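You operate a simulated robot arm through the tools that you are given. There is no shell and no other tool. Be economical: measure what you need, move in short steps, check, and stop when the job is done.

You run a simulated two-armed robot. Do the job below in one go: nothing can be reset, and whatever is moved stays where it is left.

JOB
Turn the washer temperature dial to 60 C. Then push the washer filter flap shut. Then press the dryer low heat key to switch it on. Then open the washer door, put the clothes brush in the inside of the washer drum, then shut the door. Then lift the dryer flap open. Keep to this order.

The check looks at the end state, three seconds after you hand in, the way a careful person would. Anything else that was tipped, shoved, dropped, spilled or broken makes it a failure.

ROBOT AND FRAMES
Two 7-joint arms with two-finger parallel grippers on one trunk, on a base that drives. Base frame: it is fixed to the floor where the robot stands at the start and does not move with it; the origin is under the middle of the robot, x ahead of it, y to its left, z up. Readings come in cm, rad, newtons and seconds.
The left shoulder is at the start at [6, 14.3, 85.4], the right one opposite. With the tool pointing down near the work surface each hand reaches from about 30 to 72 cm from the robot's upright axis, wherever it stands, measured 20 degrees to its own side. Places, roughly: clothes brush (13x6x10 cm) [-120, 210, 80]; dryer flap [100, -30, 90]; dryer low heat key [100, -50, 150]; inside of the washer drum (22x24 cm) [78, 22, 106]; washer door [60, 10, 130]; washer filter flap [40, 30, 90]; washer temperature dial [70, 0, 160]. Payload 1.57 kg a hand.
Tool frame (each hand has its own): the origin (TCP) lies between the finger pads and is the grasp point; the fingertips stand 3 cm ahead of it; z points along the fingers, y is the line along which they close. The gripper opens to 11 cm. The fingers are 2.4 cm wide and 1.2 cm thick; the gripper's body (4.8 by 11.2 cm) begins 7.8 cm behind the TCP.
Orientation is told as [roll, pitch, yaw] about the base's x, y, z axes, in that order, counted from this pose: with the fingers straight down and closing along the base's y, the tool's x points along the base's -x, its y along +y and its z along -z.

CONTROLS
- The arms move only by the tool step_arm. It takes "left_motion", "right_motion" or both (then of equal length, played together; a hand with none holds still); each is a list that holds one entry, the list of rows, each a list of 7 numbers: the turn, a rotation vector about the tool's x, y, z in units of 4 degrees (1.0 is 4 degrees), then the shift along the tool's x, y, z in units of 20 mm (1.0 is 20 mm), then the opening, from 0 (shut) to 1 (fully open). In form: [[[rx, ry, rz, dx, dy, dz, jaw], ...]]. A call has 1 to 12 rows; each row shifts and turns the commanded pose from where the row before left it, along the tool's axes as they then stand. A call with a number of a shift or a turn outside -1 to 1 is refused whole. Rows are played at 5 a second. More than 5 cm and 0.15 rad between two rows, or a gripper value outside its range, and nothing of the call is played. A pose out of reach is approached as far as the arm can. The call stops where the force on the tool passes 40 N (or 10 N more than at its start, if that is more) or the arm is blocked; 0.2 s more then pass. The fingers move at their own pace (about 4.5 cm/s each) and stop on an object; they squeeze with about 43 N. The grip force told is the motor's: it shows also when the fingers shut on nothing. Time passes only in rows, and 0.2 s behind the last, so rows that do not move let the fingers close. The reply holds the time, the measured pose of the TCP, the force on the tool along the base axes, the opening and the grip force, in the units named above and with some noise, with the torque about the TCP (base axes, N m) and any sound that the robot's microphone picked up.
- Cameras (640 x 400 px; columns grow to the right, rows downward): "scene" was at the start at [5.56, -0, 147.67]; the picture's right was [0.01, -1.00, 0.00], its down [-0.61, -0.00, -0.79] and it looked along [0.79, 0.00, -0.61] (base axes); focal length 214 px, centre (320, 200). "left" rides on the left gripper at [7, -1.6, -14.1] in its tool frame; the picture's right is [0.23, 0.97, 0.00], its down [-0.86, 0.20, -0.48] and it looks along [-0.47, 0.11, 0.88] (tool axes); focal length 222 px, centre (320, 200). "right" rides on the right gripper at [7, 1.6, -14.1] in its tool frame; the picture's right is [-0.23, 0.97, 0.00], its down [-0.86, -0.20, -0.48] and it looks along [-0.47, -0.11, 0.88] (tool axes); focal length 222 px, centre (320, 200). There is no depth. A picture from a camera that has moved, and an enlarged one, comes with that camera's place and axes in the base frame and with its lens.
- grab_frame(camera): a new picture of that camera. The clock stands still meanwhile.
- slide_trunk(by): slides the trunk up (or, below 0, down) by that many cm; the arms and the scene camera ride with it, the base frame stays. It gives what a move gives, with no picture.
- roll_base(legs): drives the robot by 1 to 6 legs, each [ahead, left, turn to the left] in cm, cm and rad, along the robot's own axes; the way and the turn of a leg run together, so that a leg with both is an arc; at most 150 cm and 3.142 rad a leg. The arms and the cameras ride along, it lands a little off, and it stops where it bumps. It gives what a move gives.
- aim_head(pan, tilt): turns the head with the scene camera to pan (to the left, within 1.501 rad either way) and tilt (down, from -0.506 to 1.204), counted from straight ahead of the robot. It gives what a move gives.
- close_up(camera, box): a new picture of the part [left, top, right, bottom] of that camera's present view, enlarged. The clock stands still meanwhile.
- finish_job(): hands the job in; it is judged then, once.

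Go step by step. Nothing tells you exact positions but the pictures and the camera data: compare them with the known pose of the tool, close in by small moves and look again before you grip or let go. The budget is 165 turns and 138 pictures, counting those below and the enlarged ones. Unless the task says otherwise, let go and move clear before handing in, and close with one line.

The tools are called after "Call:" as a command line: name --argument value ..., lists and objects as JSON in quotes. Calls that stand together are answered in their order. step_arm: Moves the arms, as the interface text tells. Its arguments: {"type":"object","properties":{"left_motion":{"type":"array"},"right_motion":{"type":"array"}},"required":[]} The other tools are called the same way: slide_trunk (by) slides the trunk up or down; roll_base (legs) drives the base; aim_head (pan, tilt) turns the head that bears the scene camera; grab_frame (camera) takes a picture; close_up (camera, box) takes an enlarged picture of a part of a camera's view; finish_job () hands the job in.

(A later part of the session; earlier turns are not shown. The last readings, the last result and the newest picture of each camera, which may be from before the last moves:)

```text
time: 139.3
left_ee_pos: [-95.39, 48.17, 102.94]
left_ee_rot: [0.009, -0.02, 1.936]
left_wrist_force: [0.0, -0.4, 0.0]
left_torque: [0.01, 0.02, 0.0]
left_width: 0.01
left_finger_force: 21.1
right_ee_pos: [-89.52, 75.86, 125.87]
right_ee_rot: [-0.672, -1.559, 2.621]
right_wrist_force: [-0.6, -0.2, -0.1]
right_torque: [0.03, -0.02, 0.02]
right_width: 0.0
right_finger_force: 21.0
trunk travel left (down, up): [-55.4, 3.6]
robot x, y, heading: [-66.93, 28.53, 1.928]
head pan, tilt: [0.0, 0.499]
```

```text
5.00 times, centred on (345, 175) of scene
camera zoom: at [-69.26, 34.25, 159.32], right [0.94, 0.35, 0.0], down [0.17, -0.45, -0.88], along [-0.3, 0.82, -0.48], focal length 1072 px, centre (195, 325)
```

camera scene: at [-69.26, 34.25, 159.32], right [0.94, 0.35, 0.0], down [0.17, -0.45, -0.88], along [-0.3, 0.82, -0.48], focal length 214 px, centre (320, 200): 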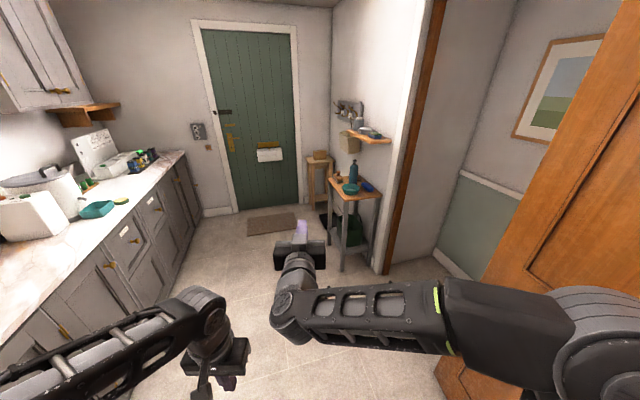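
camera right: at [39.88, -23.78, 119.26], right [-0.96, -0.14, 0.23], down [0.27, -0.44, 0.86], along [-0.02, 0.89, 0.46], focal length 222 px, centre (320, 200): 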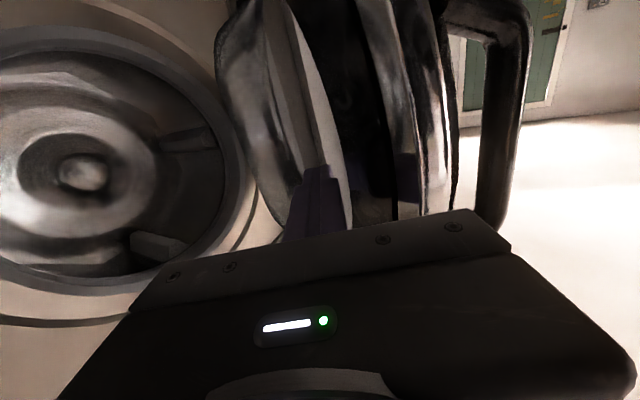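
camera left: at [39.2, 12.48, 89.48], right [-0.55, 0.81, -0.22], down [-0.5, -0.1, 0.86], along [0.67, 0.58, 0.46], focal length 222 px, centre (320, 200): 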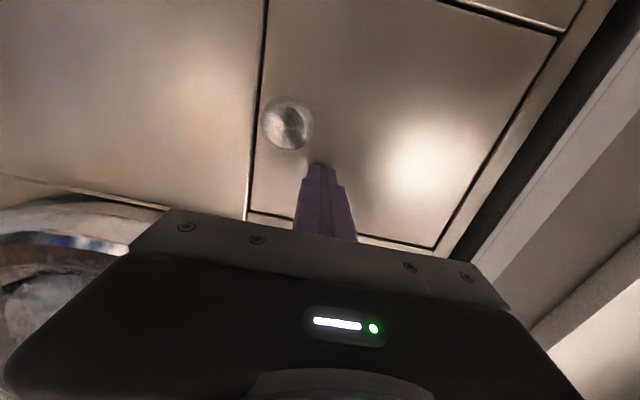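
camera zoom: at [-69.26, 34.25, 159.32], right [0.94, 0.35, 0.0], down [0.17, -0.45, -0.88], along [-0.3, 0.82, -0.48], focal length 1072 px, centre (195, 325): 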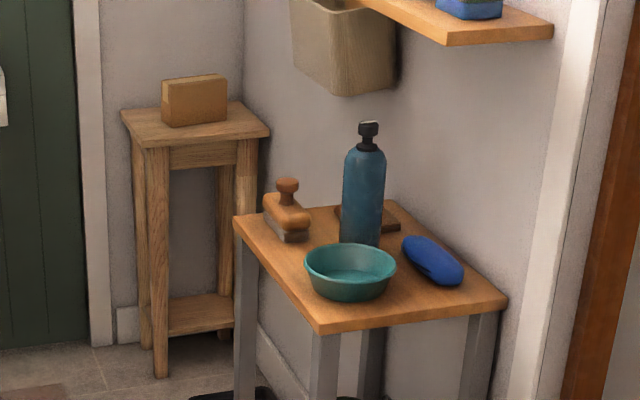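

The wooden brush with a knob handle is on the near table's back-left corner, close to (-117, 209). I'll move the right hand aside and drive to the open floor left of that table.

Call:
step_arm --right_motion '[[[0, 0, 0, 0, -1, 0, 0], [0, 0, 0, 0, -1, 0, 0], [0, 0, 0, 0, -1, 0, 0], [0, 0, 0, 0, -1, 0, 0], [0, 0, 0, 0, -1, 0, 0], [0, 0, 0, 0, -1, 0, 0], [0, 0, 0, 0, -1, 0, 0], [0, 0, 0, 0, -1, 0, 0], [0, 0, 0, 0, -1, 0, 0], [0, 0, 0, 0, -1, 0, 0], [0, 0, 0, 0, -1, 0, 0], [0, 0, 0, 0, -1, 0, 0]]]'

Call:
roll_base --legs '[[110, 32, 0], [46, 14, 0]]'

Call:
aim_head --pan -0.9 --tilt 0.7

Call:
grab_frame --camera "scene"

```text
time: 141.9
left_ee_pos: [-95.44, 48.23, 103.1]
left_ee_rot: [0.01, -0.02, 1.936]
left_wrist_force: [0.4, -0.7, 0.6]
left_torque: [-0.04, 0.02, 0.0]
left_width: 0.0
left_finger_force: 21.1
right_ee_pos: [-67.18, 84.84, 126.06]
right_ee_rot: [-0.659, -1.56, 2.614]
right_wrist_force: [0.4, -0.3, -0.6]
right_torque: [-0.01, 0.01, 0.02]
right_width: 0.01
right_finger_force: 20.9
trunk travel left (down, up): [-55.4, 3.6]
robot x, y, heading: [-66.82, 28.68, 1.924]
head pan, tilt: [0.0, 0.499]
```

```text
time: 150.2
left_ee_pos: [-194.49, 177.58, 102.96]
left_ee_rot: [0.009, -0.02, 1.947]
left_wrist_force: [0.9, 0.0, 0.1]
left_torque: [0.01, -0.02, -0.02]
left_width: 0.04
left_finger_force: 21.7
right_ee_pos: [-166.76, 214.61, 126.06]
right_ee_rot: [-0.648, -1.558, 2.61]
right_wrist_force: [0.3, 0.1, -0.4]
right_torque: [0.02, 0.01, 0.02]
right_width: 0.0
right_finger_force: 21.2
trunk travel left (down, up): [-55.4, 3.6]
robot x, y, heading: [-166.23, 158.31, 1.94]
head pan, tilt: [0.0, 0.499]
```

```text
time: 151.4
left_ee_pos: [-194.37, 177.59, 103.07]
left_ee_rot: [0.01, -0.019, 1.948]
left_wrist_force: [0.2, 0.8, 0.5]
left_torque: [0.0, 0.03, 0.04]
left_width: 0.02
left_finger_force: 21.2
right_ee_pos: [-166.55, 214.59, 126.12]
right_ee_rot: [-0.67, -1.558, 2.633]
right_wrist_force: [-0.1, -0.1, -0.5]
right_torque: [-0.03, 0.01, 0.03]
right_width: 0.0
right_finger_force: 20.8
trunk travel left (down, up): [-55.4, 3.6]
robot x, y, heading: [-166.21, 158.47, 1.933]
head pan, tilt: [-0.901, 0.7]
```

```text
51 pictures are left
camera scene: at [-160.47, 162.77, 157.55], right [0.86, -0.51, 0.0], down [-0.33, -0.55, -0.77], along [0.39, 0.66, -0.64], focal length 214 px, centre (320, 200)
```

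scene: 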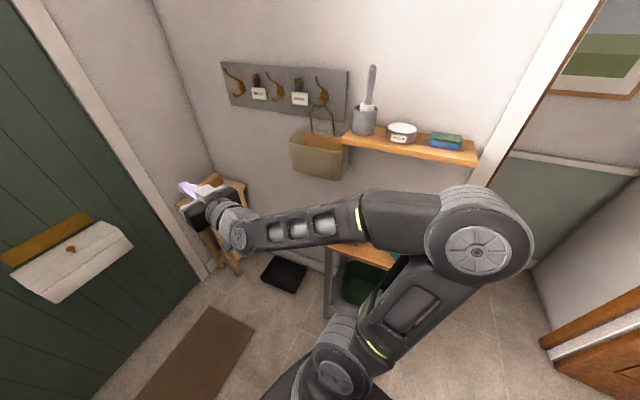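

Call:
roll_base --legs '[[0, 0, -1.35]]'

Call:
aim_head --pan 0.15 --tilt 0.75

Call:
grab_frame --camera "scene"

```text
time: 155.1
left_ee_pos: [-153.23, 190.54, 102.97]
left_ee_rot: [0.009, -0.02, 0.595]
left_wrist_force: [0.3, 1.0, 0.1]
left_torque: [0.0, 0.01, -0.01]
left_width: 0.01
left_finger_force: 20.9
right_ee_pos: [-111.07, 171.49, 126.17]
right_ee_rot: [-0.666, -1.558, 1.279]
right_wrist_force: [-0.2, -0.9, 0.7]
right_torque: [0.02, 0.0, 0.02]
right_width: 0.0
right_finger_force: 20.5
trunk travel left (down, up): [-55.4, 3.6]
robot x, y, heading: [-166.13, 158.14, 0.586]
head pan, tilt: [-0.901, 0.7]
```

```text
time: 156.4
left_ee_pos: [-153.23, 190.38, 103.09]
left_ee_rot: [0.008, -0.023, 0.597]
left_wrist_force: [-0.1, 0.5, 0.1]
left_torque: [0.01, 0.03, 0.0]
left_width: 0.02
left_finger_force: 21.1
right_ee_pos: [-111.01, 171.34, 126.19]
right_ee_rot: [-0.67, -1.558, 1.283]
right_wrist_force: [0.3, -0.4, -1.0]
right_torque: [0.0, -0.01, 0.01]
right_width: 0.02
right_finger_force: 21.3
trunk travel left (down, up): [-55.4, 3.6]
robot x, y, heading: [-165.88, 158.63, 0.587]
head pan, tilt: [0.15, 0.75]
```

```text
50 pictures are left
camera scene: at [-162.21, 162.15, 157.12], right [0.67, -0.74, 0.0], down [-0.51, -0.46, -0.73], along [0.54, 0.49, -0.68], focal length 214 px, centre (320, 200)
```

scene: 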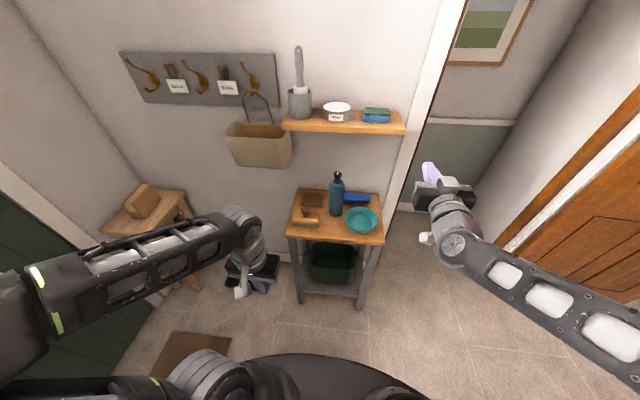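

Call:
close_up --camera "scene" --box '[275, 165, 395, 265]'

```text
4.00 times, centred on (335, 215) of scene
camera zoom: at [-162.21, 162.15, 157.12], right [0.67, -0.74, 0.0], down [-0.51, -0.46, -0.73], along [0.54, 0.49, -0.68], focal length 858 px, centre (260, 140)
```

zoom: 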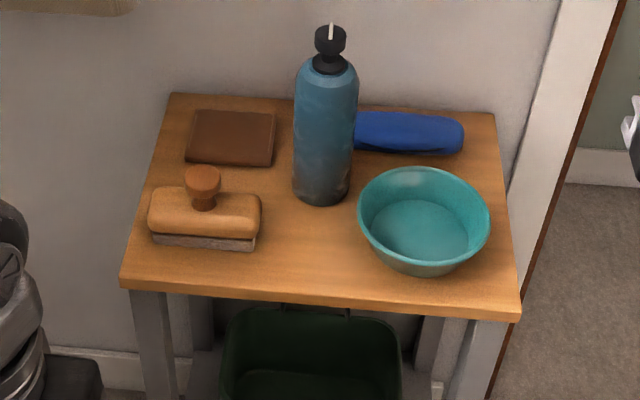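

The brush lies parallel to the table edge, centred near (-118, 211), z 81–91. I'll turn the left gripper 90° and open it, with its camera on the side away from the bottle, and drive closer.

Call:
step_arm --left_motion '[[[0, 0, 1, 0, 0, 0, 0.3], [0, 0, 1, 0, 0, 0, 0.5], [0, 0, 1, 0, 0, 0, 0.9], [0, 0, 1, 0, 0, 0, 0.9], [0, 0, 1, 0, 0, 0, 0.9], [0, 0, 1, 0, 0, 0, 0.9], [0, 0, 1, 0, 0, 0, 0.9], [0, 0, 1, 0, 0, 0, 0.9], [0, 0, 1, 0, 0, 0, 0.9], [0, 0, 1, 0, 0, 0, 0.9], [0, 0, 1, 0, 0, 0, 0.9], [0, 0, 1, 0, 0, 0, 0.9]]]'

Call:
step_arm --left_motion '[[[0, 0, 1, 0, 0, 0, 0.9], [0, 0, 1, 0, 0, 0, 0.9], [0, 0, 1, 0, 0, 0, 0.9], [0, 0, 1, 0, 0, 0, 0.9], [0, 0, 1, 0, 0, 0, 0.9], [0, 0, 1, 0, 0, 0, 0.9], [0, 0, 1, 0, 0, 0, 0.9], [0, 0, 1, 0, 0, 0, 0.9], [0, 0, 1, 0, 0, 0, 0.9], [0, 0, 1, 0, 0, 0, 0.9], [0, 0, 0.5, 0, 0, 0, 0.9]]]'

Call:
roll_base --legs '[[16, 0, 0]]'

Call:
step_arm --left_motion '[[[0, 0, 0, -0.5, 1, 0, 0.9], [0, 0, 0, -0.5, 1, 0, 0.9], [0, 0, 0, 0, 1, 0, 0.9], [0, 0, 0, 0, 1, 0, 0.9], [0, 0, 0, 0, 1, 0, 0.9], [0, 0, 0, 0, 1, 0, 0.9], [0, 0, 0, 0, 1, 0, 0.9], [0, 0, 0, 0, 1, 0, 0.9]]]'

Call:
grab_frame --camera "left"

```text
time: 159.0
left_ee_pos: [-153.23, 190.29, 103.04]
left_ee_rot: [0.021, -0.006, -0.242]
left_wrist_force: [0.1, 0.3, 0.1]
left_torque: [-0.03, 0.0, 0.0]
left_width: 9.91
left_finger_force: 0.1
right_ee_pos: [-111.04, 171.52, 126.12]
right_ee_rot: [-0.674, -1.557, 1.286]
right_wrist_force: [0.3, 0.7, 1.0]
right_torque: [0.01, 0.02, -0.04]
right_width: 0.01
right_finger_force: 21.3
trunk travel left (down, up): [-55.4, 3.6]
robot x, y, heading: [-165.82, 158.41, 0.581]
head pan, tilt: [0.15, 0.75]
```

```text
time: 161.4
left_ee_pos: [-153.24, 190.54, 103.08]
left_ee_rot: [0.021, 0.01, -0.973]
left_wrist_force: [-0.1, 0.5, -1.4]
left_torque: [0.0, 0.01, -0.01]
left_width: 9.89
left_finger_force: 0.0
right_ee_pos: [-111.03, 171.42, 126.04]
right_ee_rot: [-0.67, -1.559, 1.283]
right_wrist_force: [-0.3, 0.2, 0.8]
right_torque: [-0.02, 0.0, 0.02]
right_width: 0.01
right_finger_force: 21.3
trunk travel left (down, up): [-55.4, 3.6]
robot x, y, heading: [-165.77, 158.4, 0.587]
head pan, tilt: [0.15, 0.75]
```

```text
time: 162.9
left_ee_pos: [-139.7, 199.57, 103.09]
left_ee_rot: [0.021, 0.008, -0.969]
left_wrist_force: [-0.1, -0.6, -0.4]
left_torque: [-0.04, 0.02, 0.0]
left_width: 9.88
left_finger_force: 0.1
right_ee_pos: [-97.42, 180.74, 126.21]
right_ee_rot: [-0.609, -1.557, 1.226]
right_wrist_force: [0.0, 0.5, 0.2]
right_torque: [0.04, -0.04, 0.02]
right_width: 0.0
right_finger_force: 20.8
trunk travel left (down, up): [-55.4, 3.6]
robot x, y, heading: [-152.01, 167.43, 0.591]
head pan, tilt: [0.15, 0.75]
```

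```text
time: 164.7
left_ee_pos: [-125.28, 206.89, 103.33]
left_ee_rot: [0.02, 0.01, -0.968]
left_wrist_force: [0.6, 0.0, -0.2]
left_torque: [-0.02, 0.0, 0.0]
left_width: 9.91
left_finger_force: 0.0
right_ee_pos: [-97.56, 180.6, 126.09]
right_ee_rot: [-0.647, -1.559, 1.262]
right_wrist_force: [-0.2, -0.2, 0.5]
right_torque: [0.02, 0.0, 0.01]
right_width: 0.0
right_finger_force: 21.4
trunk travel left (down, up): [-55.4, 3.6]
robot x, y, heading: [-152.72, 167.25, 0.591]
head pan, tilt: [0.15, 0.75]
```

```text
48 pictures are left
camera left: at [-130.8, 211.33, 117.57], right [0.67, 0.74, 0.02], down [0.64, -0.6, 0.48], along [0.36, -0.31, -0.88], focal length 222 px, centre (320, 200)
```

left: 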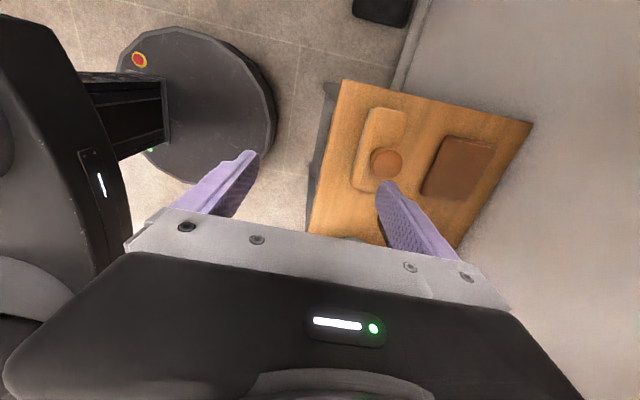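

Call:
step_arm --left_motion '[[[0, 0, 0, 0, 0.9, 0, 0.9], [0, 0, 0, 0, 0.9, 0, 0.9], [0, 0, 0, 0, 0.9, 0, 0.9], [0, 0, 0, 0, 0.9, 0, 0.9], [0, 0, 0, 0, 0.7, 0, 0.9], [0, 0, 0, 0, 0, 1, 0.9], [0, 0, 0, 0, 0, 1, 0.9]]]'

Call:
grab_frame --camera "left"

Call:
grab_frame --camera "scene"

```text
time: 166.3
left_ee_pos: [-118.27, 211.79, 99.49]
left_ee_rot: [0.023, 0.01, -0.968]
left_wrist_force: [0.1, 0.3, 0.4]
left_torque: [-0.02, 0.0, -0.03]
left_width: 9.89
left_finger_force: 0.0
right_ee_pos: [-97.62, 180.74, 126.21]
right_ee_rot: [-0.651, -1.558, 1.266]
right_wrist_force: [0.5, -0.6, 0.6]
right_torque: [0.03, -0.02, -0.02]
right_width: 0.0
right_finger_force: 21.4
trunk travel left (down, up): [-55.4, 3.6]
robot x, y, heading: [-152.31, 167.1, 0.587]
head pan, tilt: [0.15, 0.75]
```

```text
47 pictures are left
camera left: at [-123.67, 216.38, 113.66], right [0.67, 0.74, 0.02], down [0.64, -0.6, 0.48], along [0.36, -0.31, -0.88], focal length 222 px, centre (320, 200)
```

left: 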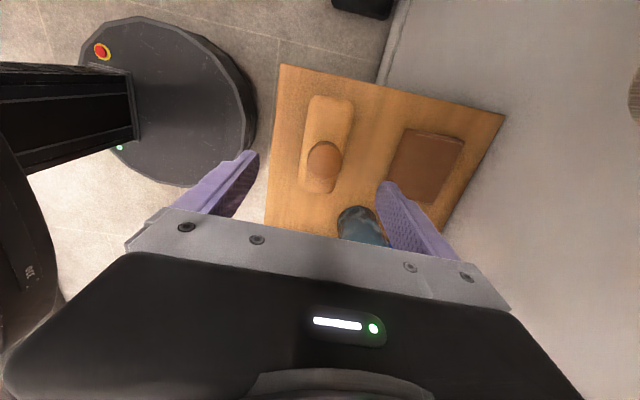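

```text
46 pictures are left
camera scene: at [-148.68, 171.19, 157.12], right [0.67, -0.74, 0.0], down [-0.5, -0.46, -0.73], along [0.54, 0.49, -0.68], focal length 214 px, centre (320, 200)
```

scene: 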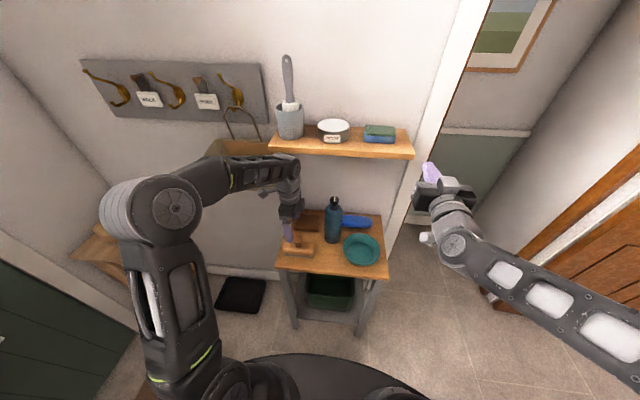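

Well aligned over the knob. Descending to grip the body.

Call:
step_arm --left_motion '[[[0, 0, 0, 0, 0.2, 1, 0.9], [0, 0, 0, 0, 0, 1, 0.9], [0, 0, 0, 0, 0, 1, 0.9], [0, 0, 0, 0, 0, 1, 0.9], [0, 0, 0, 0, 0, 1, 0.9], [0, 0, 0, 0, 0, 1, 0.9], [0, 0, 0, 0, 0, 0.8, 0.9]]]'

Call:
grab_frame --camera "left"

Call:
close_up --camera "scene" --box '[230, 180, 400, 300]'

```text
time: 167.9
left_ee_pos: [-117.78, 212.27, 85.93]
left_ee_rot: [0.022, 0.01, -0.968]
left_wrist_force: [0.3, -0.1, 0.0]
left_torque: [0.01, 0.03, -0.03]
left_width: 9.9
left_finger_force: 0.1
right_ee_pos: [-97.52, 180.54, 126.09]
right_ee_rot: [-0.661, -1.559, 1.274]
right_wrist_force: [-0.1, -0.6, 0.8]
right_torque: [0.02, -0.03, -0.01]
right_width: 0.0
right_finger_force: 21.6
trunk travel left (down, up): [-55.4, 3.6]
robot x, y, heading: [-152.5, 167.37, 0.592]
head pan, tilt: [0.15, 0.75]
```

```text
45 pictures are left
camera left: at [-123.17, 216.79, 100.11], right [0.67, 0.74, 0.02], down [0.64, -0.6, 0.48], along [0.36, -0.31, -0.88], focal length 222 px, centre (320, 200)
```

left: 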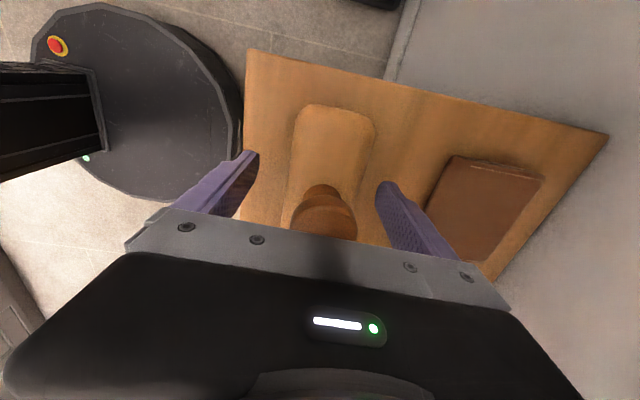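

```text
3.33 times, centred on (315, 240) of scene
camera zoom: at [-148.7, 171.19, 157.12], right [0.67, -0.74, 0.0], down [-0.5, -0.46, -0.73], along [0.54, 0.49, -0.68], focal length 715 px, centre (337, 67)
```

zoom: 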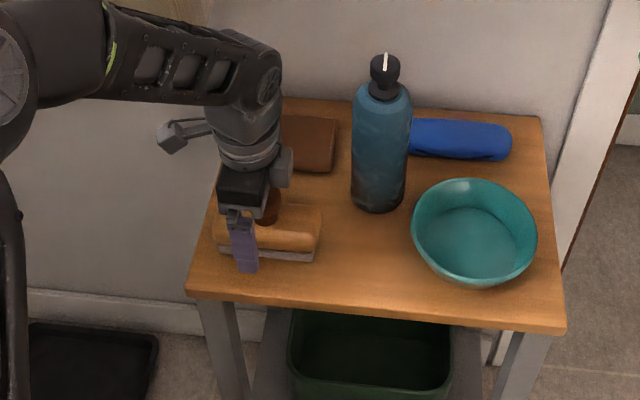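

The brush's middle is about 2 cm to the right of the hand. I'll shift and close.

Call:
step_arm --left_motion '[[[0, 0, 0, -0.5, 0, 0, 0.9], [0, 0, 0, -0.4, 0, 0, 0.9], [0, 0, 0, 0, 0, 0, 0.5], [0, 0, 0, 0, 0, 0, 0.3], [0, 0, 0, 0, 0, 0, 0], [0, 0, 0, 0, 0, 0, 0], [0, 0, 0, 0, 0, 0, 0]]]'

Call:
close_up --camera "scene" --box '[230, 180, 400, 300]'

```text
time: 169.5
left_ee_pos: [-116.77, 210.69, 85.88]
left_ee_rot: [0.021, 0.009, -0.97]
left_wrist_force: [0.3, -0.9, 1.1]
left_torque: [-0.07, 0.02, 0.0]
left_width: 5.76
left_finger_force: 35.3
right_ee_pos: [-97.57, 180.72, 126.15]
right_ee_rot: [-0.663, -1.559, 1.281]
right_wrist_force: [0.2, 0.1, 0.7]
right_torque: [-0.01, 0.02, 0.01]
right_width: 0.0
right_finger_force: 21.6
trunk travel left (down, up): [-55.4, 3.6]
robot x, y, heading: [-152.55, 167.42, 0.587]
head pan, tilt: [0.15, 0.75]
```

```text
3.33 times, centred on (315, 240) of scene
camera zoom: at [-148.71, 171.16, 157.12], right [0.67, -0.74, 0.0], down [-0.5, -0.46, -0.73], along [0.54, 0.49, -0.68], focal length 715 px, centre (337, 67)
```

zoom: 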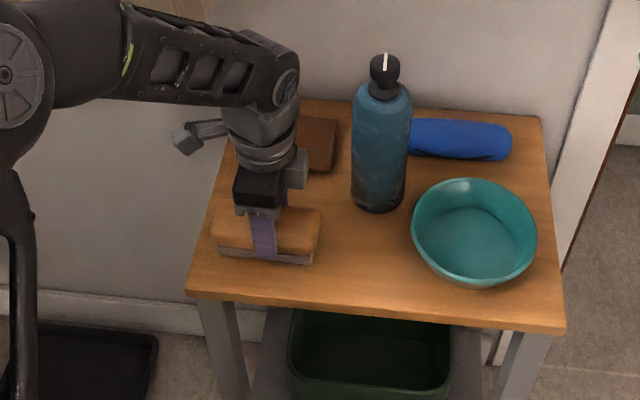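

Gripped at 5.8 cm. Lifting straight up.

Call:
step_arm --left_motion '[[[0, 0, 0, 0, 0, -0.5, 0], [0, 0, 0, 0, 0, -1, 0], [0, 0, 0, 0, 0, -1, 0], [0, 0, 0, 0, 0, -1, 0], [0, 0, 0, 0, 0, -1, 0], [0, 0, 0, 0, 0, -1, 0], [0, 0, 0, 0, 0, -1, 0], [0, 0, 0, 0, 0, -1, 0]]]'

Call:
grab_frame --camera "left"

Call:
roll_base --legs '[[-30, 0, 0]]'

Call:
grab_frame --camera "scene"

```text
time: 171.3
left_ee_pos: [-116.88, 210.62, 101.04]
left_ee_rot: [0.021, 0.01, -0.967]
left_wrist_force: [-0.3, -0.1, -1.3]
left_torque: [-0.01, -0.04, 0.0]
left_width: 5.73
left_finger_force: 42.6
right_ee_pos: [-97.54, 180.7, 126.19]
right_ee_rot: [-0.673, -1.559, 1.289]
right_wrist_force: [-0.2, -0.3, 0.6]
right_torque: [0.02, -0.03, 0.01]
right_width: 0.01
right_finger_force: 21.4
trunk travel left (down, up): [-55.4, 3.6]
robot x, y, heading: [-152.3, 167.55, 0.59]
head pan, tilt: [0.15, 0.75]
```

```text
42 pictures are left
camera left: at [-122.39, 215.11, 115.15], right [0.67, 0.74, 0.02], down [0.64, -0.6, 0.48], along [0.36, -0.31, -0.88], focal length 222 px, centre (320, 200)
```

left: 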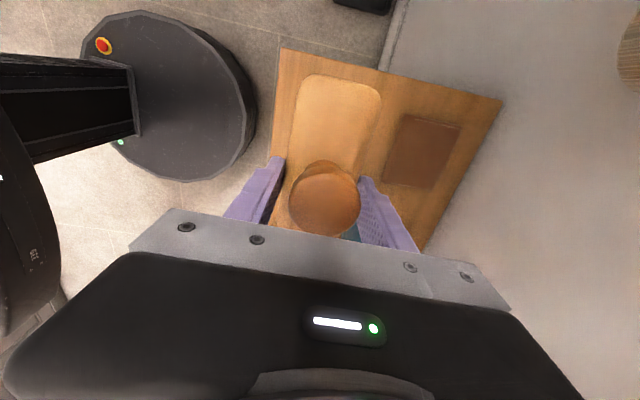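

```text
time: 173.3
left_ee_pos: [-142.25, 193.74, 101.04]
left_ee_rot: [0.022, 0.009, -0.969]
left_wrist_force: [-0.5, -0.3, -1.2]
left_torque: [0.0, -0.02, 0.02]
left_width: 5.71
left_finger_force: 42.7
right_ee_pos: [-122.7, 163.85, 126.14]
right_ee_rot: [-0.716, -1.559, 1.332]
right_wrist_force: [-0.6, 0.2, -0.1]
right_torque: [-0.06, 0.03, 0.02]
right_width: 0.0
right_finger_force: 21.1
trunk travel left (down, up): [-55.4, 3.6]
robot x, y, heading: [-177.41, 150.29, 0.589]
head pan, tilt: [0.15, 0.75]
```

```text
41 pictures are left
camera scene: at [-173.97, 154.3, 157.13], right [0.67, -0.74, 0.0], down [-0.5, -0.46, -0.73], along [0.54, 0.49, -0.68], focal length 214 px, centre (320, 200)
```

scene: 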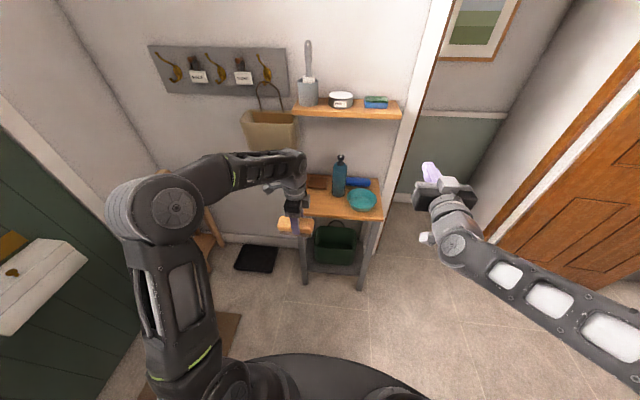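

The brush is held and the table is undisturbed. I'll strafe back to the washer, keeping my heading.

Call:
roll_base --legs '[[0, -132, 0], [0, -130, 0]]'

Call:
aim_head --pan 0 --tilt 0.45

Call:
grab_frame --camera "scene"

```text
time: 186.2
left_ee_pos: [1.85, -28.04, 101.04]
left_ee_rot: [0.021, 0.01, -0.983]
left_wrist_force: [-0.3, 0.0, -0.9]
left_torque: [-0.03, -0.01, -0.02]
left_width: 5.73
left_finger_force: 43.2
right_ee_pos: [20.8, -58.2, 126.05]
right_ee_rot: [-0.651, -1.558, 1.253]
right_wrist_force: [0.3, -0.3, 0.9]
right_torque: [0.01, 0.0, 0.0]
right_width: 0.0
right_finger_force: 21.7
trunk travel left (down, up): [-55.4, 3.6]
robot x, y, heading: [-33.93, -70.93, 0.577]
head pan, tilt: [0.15, 0.75]
```

```text
time: 187.0
left_ee_pos: [1.82, -27.99, 100.89]
left_ee_rot: [0.021, 0.009, -0.981]
left_wrist_force: [0.8, 0.4, -2.4]
left_torque: [-0.01, -0.02, -0.03]
left_width: 5.73
left_finger_force: 43.2
right_ee_pos: [20.8, -58.18, 126.16]
right_ee_rot: [-0.67, -1.559, 1.273]
right_wrist_force: [1.0, -0.4, -0.3]
right_torque: [-0.01, 0.02, 0.02]
right_width: 0.0
right_finger_force: 20.8
trunk travel left (down, up): [-55.4, 3.6]
robot x, y, heading: [-33.88, -70.65, 0.578]
head pan, tilt: [0.0, 0.45]
```

```text
40 pictures are left
camera scene: at [-28.91, -67.42, 159.76], right [0.54, -0.84, 0.0], down [-0.37, -0.24, -0.9], along [0.75, 0.49, -0.44], focal length 214 px, centre (320, 200)
```

scene: 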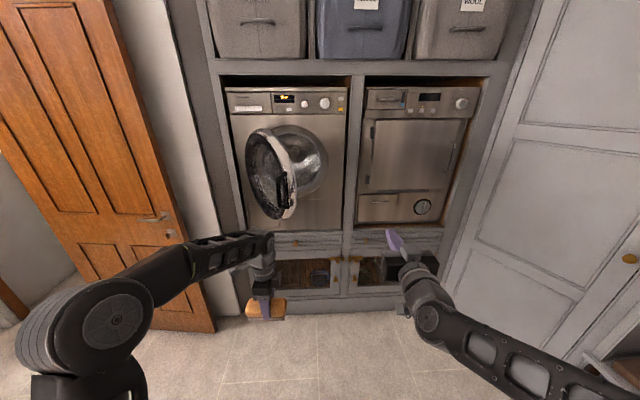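

The door now rests at about 50°, but there is still a diagonal lane into the drum from the right. I'll pitch the left hand level with the brush ahead of it, ready for an angled approach.

Call:
step_arm --left_motion '[[[-1, 0, 0, 0, 0, 0, 0], [-1, 0, 0, 0, 0, 0, 0], [-1, 0, 0, 0, 0, 0, 0], [-1, 0, 0, 0, 0, 0, 0], [-1, 0, 0, 0, 0, 0, 0], [-1, 0, 0, 0, 0, 0, 0], [-1, 0, 0, 0, 0, 0, 0], [-1, 0, 0, 0, 0, 0, 0], [-1, 0, 0, 0, 0, 0, 0], [-1, 0, 0, 0, 0, 0, 0], [-1, 0, 0, 0, 0, 0, 0], [-1, 0, 0, 0, 0, 0, 0]]]'

Call:
step_arm --left_motion '[[[-1, 0, 0, 0, 0.5, 0, 0], [-1, 0, 0, 0, -0.5, 0, 0], [-1, 0, 0, 0, -0.5, 0, 0], [-1, 0, 0, 0, -0.5, 0, 0], [-1, 0, 0, 0, -0.5, 0, 0], [-1, 0, 0, 0, -0.5, 0, 0], [-1, 0, 0, 0, -0.5, 0, 0], [-1, 0, 0, 0, -0.5, 0, 0], [-1, 0, 0, 0, -0.5, 0, 0], [-1, 0, 0, 0, -0.5, 0, 0], [-0.5, 0, 0, 0, -0.5, 0, 0]]]'

Call:
grab_frame --camera "scene"

```text
time: 189.6
left_ee_pos: [1.83, -27.91, 100.76]
left_ee_rot: [0.86, 0.007, -0.982]
left_wrist_force: [-0.1, -0.1, -1.2]
left_torque: [0.02, 0.05, -0.02]
left_width: 5.74
left_finger_force: 43.2
right_ee_pos: [20.79, -58.21, 126.13]
right_ee_rot: [-0.674, -1.56, 1.275]
right_wrist_force: [-0.8, 0.3, -0.4]
right_torque: [0.01, 0.01, 0.02]
right_width: 0.01
right_finger_force: 20.9
trunk travel left (down, up): [-55.4, 3.6]
robot x, y, heading: [-34.2, -71.18, 0.576]
head pan, tilt: [0.0, 0.45]
```

```text
time: 192.0
left_ee_pos: [2.81, -29.56, 98.08]
left_ee_rot: [1.263, 0.011, -0.983]
left_wrist_force: [-0.1, -0.4, -1.2]
left_torque: [-0.04, 0.0, 0.01]
left_width: 5.73
left_finger_force: 42.4
left hand out of reach, approached as far as the arm can: row 4, 5, 6, 7, 8, 9, 10, 11
right_ee_pos: [20.91, -58.15, 126.08]
right_ee_rot: [-0.65, -1.558, 1.252]
right_wrist_force: [0.3, -0.7, 0.2]
right_torque: [0.02, -0.01, 0.03]
right_width: 0.0
right_finger_force: 21.3
trunk travel left (down, up): [-55.4, 3.6]
robot x, y, heading: [-33.67, -70.57, 0.576]
head pan, tilt: [0.0, 0.45]
```

```text
39 pictures are left
camera scene: at [-28.88, -67.46, 159.77], right [0.54, -0.84, 0.0], down [-0.37, -0.24, -0.9], along [0.76, 0.49, -0.44], focal length 214 px, centre (320, 200)
```

scene: 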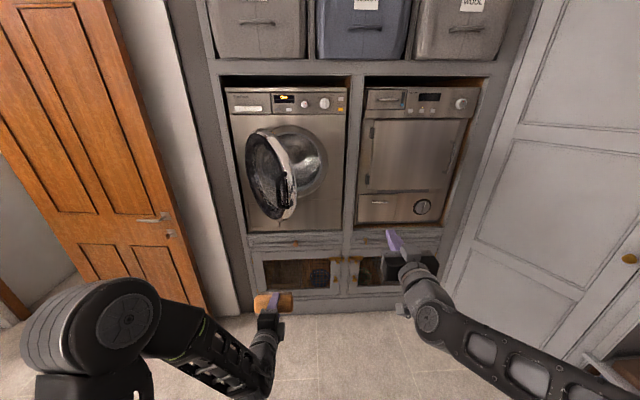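

Call:
step_arm --left_motion '[[[0, 0, 0, 0, 1, -0.3, 0], [0, 0, 0, 0, 1, -0.3, 0], [0, 0, 0, 0, 1, -0.3, 0], [0, 0, 0, 0, 1, -0.3, 0], [0, 0, 0, 0, 1, -0.3, 0], [-1, 0, 0, 0, 1, 0, 0], [-1, 0, 0, 0, 1, 0, 0], [-1, 0, 0, 0, 1, 0, 0], [-1, 0, 0, 0, 1, 0, 0], [-0.4, 0, 0, 0, 1, 0, 0]]]'

Call:
close_up --camera "scene" --box '[210, 80, 380, 340]'

```text
time: 194.2
left_ee_pos: [4.79, -28.96, 118.4]
left_ee_rot: [1.617, 0.014, -0.98]
left_wrist_force: [0.2, -0.8, -1.6]
left_torque: [-0.03, 0.04, 0.03]
left_width: 5.69
left_finger_force: 42.6
left hand out of reach, approached as far as the arm can: row 1, 3
right_ee_pos: [20.82, -58.2, 126.07]
right_ee_rot: [-0.69, -1.558, 1.292]
right_wrist_force: [-0.1, 0.2, 1.0]
right_torque: [0.0, -0.04, 0.04]
right_width: 0.02
right_finger_force: 21.5
trunk travel left (down, up): [-55.4, 3.6]
robot x, y, heading: [-34.2, -70.63, 0.578]
head pan, tilt: [0.0, 0.45]
```

```text
1.54 times, centred on (295, 210) of scene
camera zoom: at [-28.95, -67.44, 159.77], right [0.54, -0.84, 0.0], down [-0.36, -0.24, -0.9], along [0.76, 0.49, -0.44], focal length 330 px, centre (358, 185)
```

zoom: 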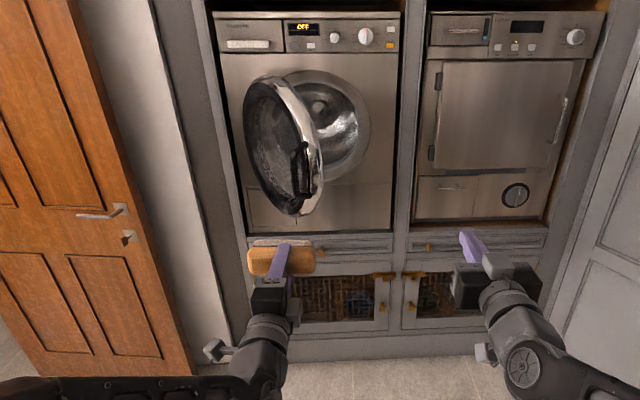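

I want the door wider before going in. I'll raise the left hand with the brush above door height, turn the right hand left as a hook, and drive up again.

Call:
step_arm --left_motion '[[[0, 0, 0, 0, 1, 0, 0], [0, 0, 0, 0, 1, 0, 0], [0, 0, 0, 0, 1, 0, 0], [0, 0, 0, 0, 1, 0, 0], [0, 0, 0, 0, 1, 0, 0], [0, 0, 0, 0, 1, 0, 0], [0, 0, 0, 0, 1, 0, 0], [0, 0, 0, 0, 1, 0, 0], [0, 0, 0, 0, 1, 0, 0], [0, 0, 0, 0, 1, 0, 0], [0, 0, 0, 0, 1, 0, 0], [0, 0, 0, 0, 1, 0, 0]]]' --right_motion '[[[-1, 0, 0, 0, 0, 0, 0], [-1, 0, 0, 0, 0, 0, 0], [-1, 0, 0, 0, 0, 0, 0], [-1, 0, 0, 0, 0, 0, 0], [-1, 0, 0, 0, 0, 0, 0], [-1, 0, 0, 0, 0, 0, 0], [-1, 0, 0, 0, 0, 0, 0], [-1, 0, 0, 0, 0, 0, 0], [-1, 0, 0, 0, 0, 0, 0], [-1, 0, 0, 0, 0, 0, 0], [-1, 0, 0, 0, 0, 0, 0], [-1, 0, 0, 0, 0, 0, 0]]]'

Call:
step_arm --left_motion '[[[0, 0, 0, 0, 1, -0.5, 0], [0, 0, 0, 0, 1, -0.5, 0], [0, 0, 0, 0, 1, -0.5, 0], [0, 0, 0, 0, 1, -0.5, 0], [0, 0, 0, 0, 1, -0.5, 0], [0, 0, 0, 0, 1, -0.5, 0], [0, 0, 0, 0, 1, -0.5, 0], [0, 0, 0, 0, 1, -0.5, 0], [0, 0, 0, 0, 1, -0.5, 0], [0, 0, 0, 0, 1, 0, 0]]]' --right_motion '[[[-1, 0, 0, 0, 0, 0, 0], [-1, 0, 0, 0, 0, 0, 0], [-1, 0, 0, 0, 0, 0, 0], [-1, 0, 0, 0, 0, 0, 0], [0, 0, 0, 0, 0, 0, 0], [0, 0, 0, 0, 0, 0, 0], [0, 0, 0, 0, 0, 0, 0], [0, 0, 0, 0, 0, 0, 0], [0, 0, 0, 0, 0, 0, 0], [0, 0, 0, 0, 0, 0, 0]]]'

Call:
roll_base --legs '[[0, 7, 0], [39, 0, 0]]'

Call:
grab_frame --camera "scene"

```text
time: 196.8
left_ee_pos: [4.01, -29.7, 142.36]
left_ee_rot: [1.613, 0.013, -0.982]
left_wrist_force: [0.6, 0.2, -1.4]
left_torque: [-0.07, 0.0, 0.01]
left_width: 5.73
left_finger_force: 42.7
right_ee_pos: [20.8, -58.22, 125.93]
right_ee_rot: [0.192, -1.559, 1.25]
right_wrist_force: [0.1, 0.7, 0.2]
right_torque: [0.03, 0.03, -0.02]
right_width: 0.0
right_finger_force: 21.1
trunk travel left (down, up): [-55.4, 3.6]
robot x, y, heading: [-34.06, -70.89, 0.576]
head pan, tilt: [0.0, 0.45]
```

```text
time: 199.0
left_ee_pos: [-3.92, -35.37, 161.89]
left_ee_rot: [1.612, 0.015, -0.98]
left_wrist_force: [-0.1, 0.0, -1.6]
left_torque: [-0.03, 0.05, -0.01]
left_width: 5.7
left_finger_force: 42.8
right_ee_pos: [20.84, -57.68, 125.81]
right_ee_rot: [0.072, -1.548, 1.58]
right_wrist_force: [-0.1, -0.2, -0.7]
right_torque: [-0.01, -0.01, -0.01]
right_width: 0.0
right_finger_force: 21.3
right hand out of reach, approached as far as the arm can: row 4
trunk travel left (down, up): [-55.4, 3.6]
robot x, y, heading: [-33.92, -70.51, 0.575]
head pan, tilt: [0.0, 0.45]
```

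```text
time: 202.1
left_ee_pos: [26.11, -7.62, 161.81]
left_ee_rot: [1.614, 0.014, -0.98]
left_wrist_force: [-0.2, -0.1, -1.5]
left_torque: [-0.01, 0.04, 0.02]
left_width: 5.7
left_finger_force: 42.7
right_ee_pos: [50.61, -29.98, 125.85]
right_ee_rot: [0.082, -1.549, 1.574]
right_wrist_force: [0.7, 0.2, 0.5]
right_torque: [0.03, -0.04, 0.01]
right_width: 0.0
right_finger_force: 21.4
trunk travel left (down, up): [-55.4, 3.6]
robot x, y, heading: [-4.01, -42.66, 0.58]
head pan, tilt: [0.0, 0.45]
```

```text
37 pictures are left
camera scene: at [1.06, -39.72, 159.76], right [0.55, -0.84, 0.0], down [-0.37, -0.24, -0.9], along [0.75, 0.49, -0.44], focal length 214 px, centre (320, 200)
```

scene: 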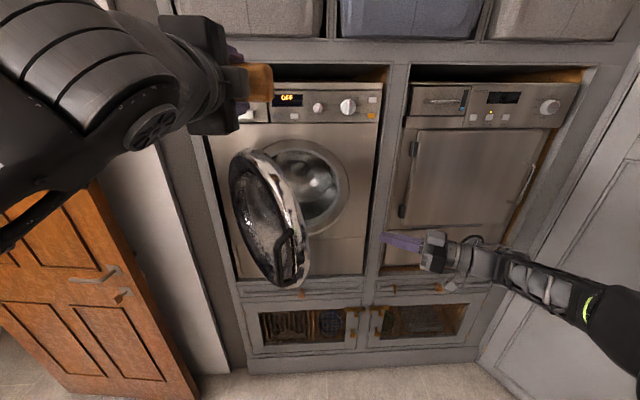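

Call:
step_arm --right_motion '[[[0, 0, 0, 0, -0.88, 0.48, 0], [0, 0, 0, 0, -0.88, 0.48, 0], [0, 0, 0, 0, -0.88, 0.48, 0], [0, 0, 0, 0, -0.44, 0.24, 0], [0, 0, 0, 0, 0.48, 0.88, 0], [0, 0, 0, 0, 0.48, 0.88, 0], [0, 0, 0, 0, 0.48, 0.88, 0], [0, 0, 0, 0, 0.48, 0.88, 0], [0, 0, 0, 0, 0.48, 0.88, 0], [0, 0, 0, 0, 0.48, 0.88, 0], [0, 0, 0, 0, 0.48, 0.88, 0], [0, 0, 0, 0, 0.48, 0.88, 0]]]'

Call:
grab_frame --camera "right"

```text
time: 204.7
left_ee_pos: [25.83, -7.72, 161.82]
left_ee_rot: [1.616, 0.015, -0.979]
left_wrist_force: [0.5, 0.5, -1.5]
left_torque: [-0.01, 0.02, 0.01]
left_width: 5.73
left_finger_force: 42.5
right_ee_pos: [47.7, -12.92, 125.63]
right_ee_rot: [0.062, -1.55, 1.592]
right_wrist_force: [-0.1, 0.1, 0.0]
right_torque: [0.0, -0.02, -0.02]
right_width: 0.0
right_finger_force: 21.6
trunk travel left (down, up): [-55.4, 3.6]
robot x, y, heading: [-4.3, -43.09, 0.575]
head pan, tilt: [0.0, 0.45]
```

```text
36 pictures are left
camera right: at [47.28, -27.18, 118.85], right [-0.97, -0.08, 0.23], down [0.24, -0.44, 0.86], along [0.04, 0.89, 0.45], focal length 222 px, centre (320, 200)
```

right: 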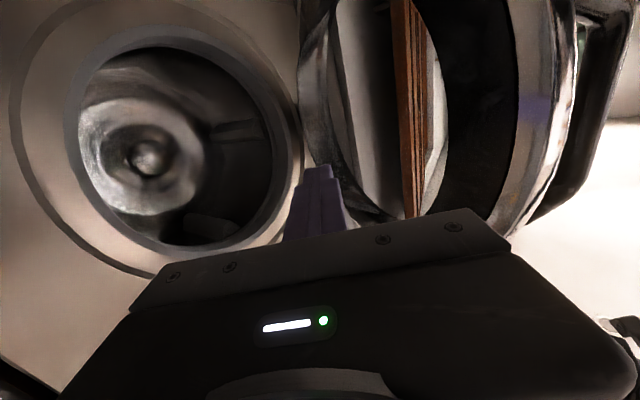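

The fingers are well behind the door. I'll pull along the door's opening arc.

Call:
step_arm --right_motion '[[[0, 0, 0, 0, 0.9, 0.0, 0], [0, 0, 0, 0, 0.9, 0.2, 0], [0, 0, 0, 0, 0.9, 0.3, 0], [0, 0, 0, 0, 0.9, 0.37, 0], [0, 0, 0, 0, 0.88, 0.45, 0], [0, 0, 0, 0, 0.85, 0.52, 0], [0, 0, 0, 0, 0.8, 0.6, 0], [0, 0, 0, 0, 0.75, 0.66, 0], [0, 0, 0, 0, 0.7, 0.72, 0], [0, 0, 0, 0, 0.62, 0.78, 0], [0, 0, 0, 0, 0.55, 0.83, 0], [0, 0, 0, 0, 0.48, 0.88, 0]]]'

Call:
grab_frame --camera "scene"

Call:
grab_frame --camera "right"

```text
time: 206.8
left_ee_pos: [26.07, -7.26, 161.64]
left_ee_rot: [1.612, 0.012, -0.977]
left_wrist_force: [0.6, 1.5, -2.3]
left_torque: [-0.03, -0.02, -0.04]
left_width: 5.72
left_finger_force: 42.9
right_ee_pos: [31.07, -5.93, 125.09]
right_ee_rot: [0.044, -1.543, 1.619]
right_wrist_force: [0.4, 0.5, 0.1]
right_torque: [0.04, 0.0, 0.02]
right_width: 0.0
right_finger_force: 21.4
trunk travel left (down, up): [-55.4, 3.6]
robot x, y, heading: [-4.19, -42.67, 0.578]
head pan, tilt: [0.0, 0.45]
stopped in row 10 (right hand): the force on the tool passed its limit at 45 N (the readings are from after the stop); the commanded pose is now the measured one
```

```text
35 pictures are left
camera scene: at [1.1, -39.43, 159.75], right [0.55, -0.84, 0.0], down [-0.37, -0.24, -0.9], along [0.75, 0.49, -0.44], focal length 214 px, centre (320, 200)
```

scene: 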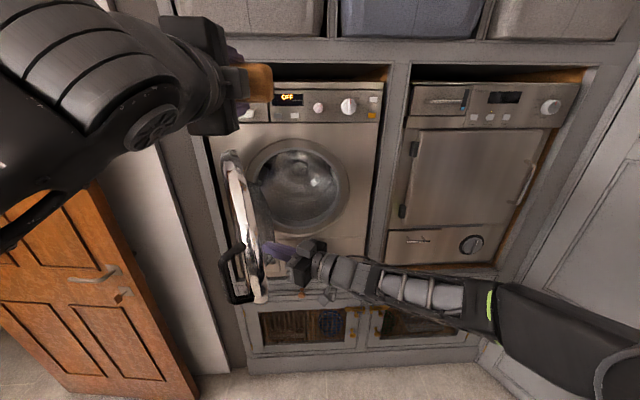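

```text
34 pictures are left
camera right: at [30.86, -20.34, 118.56], right [-0.97, -0.08, 0.23], down [0.24, -0.43, 0.87], along [0.03, 0.9, 0.44], focal length 222 px, centre (320, 200)
```

right: 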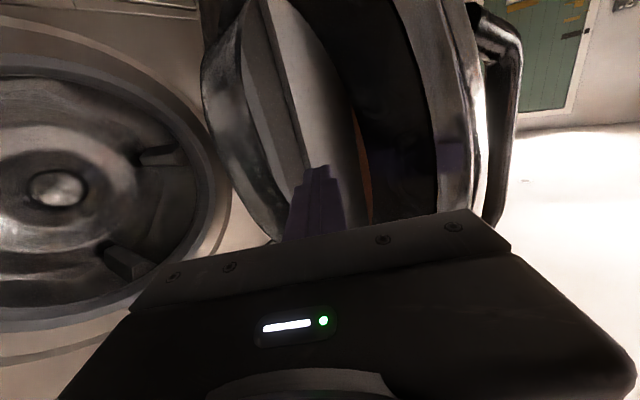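

Door is now at about 70°+. A few slower strokes to open it further.

Call:
step_arm --right_motion '[[[0, 0, 0, 0, 0.3, 0.3, 0], [0, 0, 0, 0, 0.35, 0.35, 0], [0, 0, 0, 0, 0.35, 0.35, 0], [0, 0, 0, 0, 0.35, 0.4, 0], [0, 0, 0, 0, 0.35, 0.4, 0], [0, 0, 0, 0, 0.35, 0.4, 0], [0, 0, 0, 0, 0.35, 0.4, 0], [0, 0, 0, 0, 0.35, 0.4, 0], [0, 0, 0, 0, 0.3, 0.4, 0], [0, 0, 0, 0, 0.3, 0.4, 0], [0, 0, 0, 0, 0.3, 0.4, 0], [0, 0, 0, 0, 0.3, 0.4, 0]]]'

Call:
grab_frame --camera "scene"

```text
time: 208.0
left_ee_pos: [25.51, -8.18, 161.99]
left_ee_rot: [1.617, 0.015, -0.979]
left_wrist_force: [-0.9, 1.3, -1.4]
left_torque: [-0.03, 0.01, -0.04]
left_width: 5.73
left_finger_force: 43.2
right_ee_pos: [26.04, -3.23, 125.32]
right_ee_rot: [-0.318, -1.545, 1.996]
right_wrist_force: [-14.9, -21.0, 2.6]
right_torque: [-0.02, 0.02, 0.32]
right_width: 0.0
right_finger_force: 20.4
trunk travel left (down, up): [-55.4, 3.6]
robot x, y, heading: [-3.87, -43.59, 0.576]
head pan, tilt: [0.0, 0.45]
stopped in row 6 (right hand): the force on the tool passed its limit at 42 N (the readings are from after the stop); the commanded pose is now the measured one
```

```text
33 pictures are left
camera scene: at [0.6, -40.23, 159.79], right [0.55, -0.84, 0.0], down [-0.36, -0.24, -0.9], along [0.76, 0.49, -0.43], focal length 214 px, centre (320, 200)
```

scene: 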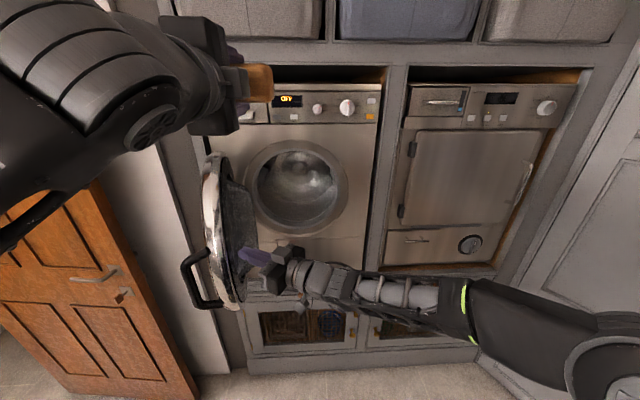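

The door is now fully clear of the drum. I'll withdraw the right hand and tuck it pointing down.

Call:
step_arm --right_motion '[[[0, 0, 0, 0, -0.48, -0.88, 0], [0, 0, 0, 0, -0.48, -0.88, 0], [0, 0, 0, 0, -0.48, -0.88, 0], [0, 0, 0, 0, -0.48, -0.88, 0], [0, 0, 0, 0, -0.48, -0.88, 0], [0, 0, 0, 0, -0.48, -0.88, 0], [0, 0, 0, 0, -0.48, -0.88, 0], [0, 0, 0, 0, -0.48, -0.88, 0], [0, 0, 0, 0, -0.48, -0.88, 0], [0, 0, 0, 0, -0.48, -0.88, 0], [0, 0, 0, 0, -0.48, -0.88, 0], [0, 0, 0, 0, -0.48, -0.88, 0]]]'

Call:
roll_base --legs '[[-30, 0, 0]]'

Call:
step_arm --right_motion '[[[1, 0, 0, 0, 0, 0, 0], [1, 0, 0, 0, 0, 0, 0], [1, 0, 0, 0, 0, 0, 0], [1, 0, 0, 0, 0, 0, 0], [1, 0, 0, 0, 0, 0, 0], [1, 0, 0, 0, 0, 0, 0], [1, 0, 0, 0, 0, 0, 0], [1, 0, 0, 0, 0, 0, 0], [1, 0, 0, 0, 0, 0, 0], [1, 0, 0, 0, 0, 0, 0], [1, 0, 0, 0, 0, 0, 0], [1, 0, 0, 0, 0, 0, 0]]]'

Call:
step_arm --right_motion '[[[1, 0, 0, 0, 0, 0, 0], [1, 0, 0, 0, 0, 0, 0], [1, 0, 0, 0, 0, 0, 0], [0, 1, 0, 1, 0, 0, 0], [0, 1, 0, 1, 0, 0, 0], [0, 1, 0, 1, 0, 0, 0], [0, 1, 0, 1, 0, 0, 0], [0, 1, 0, 1, 0, 0, 0], [0, 1, 0, 1, 0, 0, 0], [0, 1, 0, 1, 0, 0, 0], [0, 1, 0, 1, 0, 0, 0], [0, 1, 0, 1, 0, 0, 0]]]'

Call:
step_arm --right_motion '[[[0, 1, 0, 1, 0, 0, 0], [0, 1, 0, 1, 0, 0, 0], [0, 1, 0, 1, 0, 0, 0], [0, 1, 0, 1, 0, 0, 0], [0, 1, 0, 1, 0, 0, 0], [0, 1, 0, 1, 0, 0, 0], [0, 1, 0, 0, 0, 0, 0], [0, 1, 0, 0, 0, 0, 0], [0, 1, 0, 0, 0, 0, 0], [0, 1, 0, 0, 0, 0, 0], [0, 1, 0, 0, 0, 0, 0], [0, 1, 0, 0, 0, 0, 0]]]'

Call:
grab_frame --camera "scene"

```text
time: 210.6
left_ee_pos: [25.88, -7.78, 161.93]
left_ee_rot: [1.613, 0.014, -0.979]
left_wrist_force: [-0.1, -0.3, -1.3]
left_torque: [-0.02, 0.03, 0.01]
left_width: 5.72
left_finger_force: 43.1
right_ee_pos: [40.28, -22.86, 125.65]
right_ee_rot: [-0.088, -1.541, 1.756]
right_wrist_force: [0.0, -0.2, 0.5]
right_torque: [0.0, 0.01, -0.04]
right_width: 0.0
right_finger_force: 21.0
trunk travel left (down, up): [-55.4, 3.6]
robot x, y, heading: [-4.04, -43.22, 0.578]
head pan, tilt: [0.0, 0.45]
```

```text
time: 212.7
left_ee_pos: [0.73, -23.95, 161.84]
left_ee_rot: [1.616, 0.014, -0.978]
left_wrist_force: [-0.8, -0.6, -1.7]
left_torque: [-0.03, 0.04, 0.03]
left_width: 5.75
left_finger_force: 42.9
right_ee_pos: [15.22, -39.01, 125.79]
right_ee_rot: [-0.101, -1.543, 1.774]
right_wrist_force: [-0.5, 0.9, -0.2]
right_torque: [0.0, 0.03, -0.03]
right_width: 0.02
right_finger_force: 21.9
trunk travel left (down, up): [-55.4, 3.6]
robot x, y, heading: [-29.29, -59.35, 0.578]
head pan, tilt: [0.0, 0.45]
```

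```text
time: 215.3
left_ee_pos: [0.82, -24.0, 162.06]
left_ee_rot: [1.615, 0.015, -0.979]
left_wrist_force: [0.0, -0.2, -1.3]
left_torque: [-0.04, -0.01, 0.0]
left_width: 5.72
left_finger_force: 42.9
right_ee_pos: [15.32, -38.83, 125.76]
right_ee_rot: [-0.882, -1.539, 1.716]
right_wrist_force: [0.5, -1.2, -0.5]
right_torque: [-0.01, 0.0, 0.0]
right_width: 0.0
right_finger_force: 20.9
trunk travel left (down, up): [-55.4, 3.6]
robot x, y, heading: [-29.32, -59.74, 0.575]
head pan, tilt: [0.0, 0.45]
```

```text
time: 217.9
left_ee_pos: [0.82, -24.01, 161.82]
left_ee_rot: [1.616, 0.014, -0.977]
left_wrist_force: [0.3, 0.4, -1.2]
left_torque: [-0.03, 0.01, -0.06]
left_width: 5.7
left_finger_force: 43.2
right_ee_pos: [11.59, -41.7, 109.12]
right_ee_rot: [-0.045, -0.928, 0.663]
right_wrist_force: [-0.6, -0.2, -0.1]
right_torque: [-0.02, -0.03, -0.03]
right_width: 0.0
right_finger_force: 21.3
right hand out of reach, approached as far as the arm can: row 11
trunk travel left (down, up): [-55.4, 3.6]
robot x, y, heading: [-29.04, -59.61, 0.58]
head pan, tilt: [0.0, 0.45]
```

```text
time: 220.5
left_ee_pos: [0.97, -23.95, 161.81]
left_ee_rot: [1.615, 0.014, -0.978]
left_wrist_force: [-0.2, -0.2, -1.5]
left_torque: [-0.02, -0.03, 0.01]
left_width: 5.71
left_finger_force: 42.8
right_ee_pos: [5.27, -45.87, 101.53]
right_ee_rot: [-0.025, -0.093, 0.628]
right_wrist_force: [-0.7, 0.5, 0.0]
right_torque: [0.0, 0.02, -0.02]
right_width: 0.01
right_finger_force: 21.5
right hand out of reach, approached as far as the arm can: row 1, 3, 5
trunk travel left (down, up): [-55.4, 3.6]
robot x, y, heading: [-29.03, -59.49, 0.583]
head pan, tilt: [0.0, 0.45]
```

```text
32 pictures are left
camera scene: at [-23.96, -56.1, 159.76], right [0.55, -0.84, 0.0], down [-0.36, -0.24, -0.9], along [0.75, 0.49, -0.44], focal length 214 px, centre (320, 200)
```

scene: 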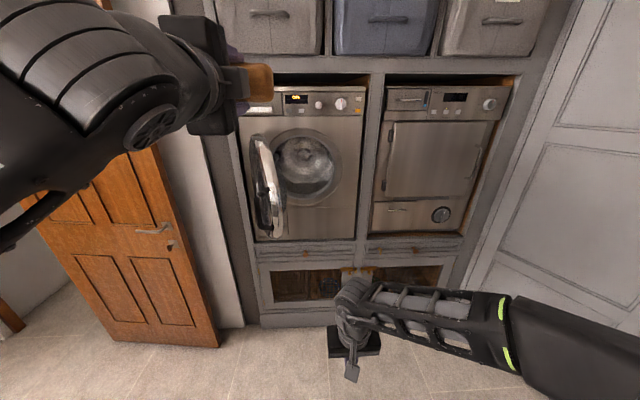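

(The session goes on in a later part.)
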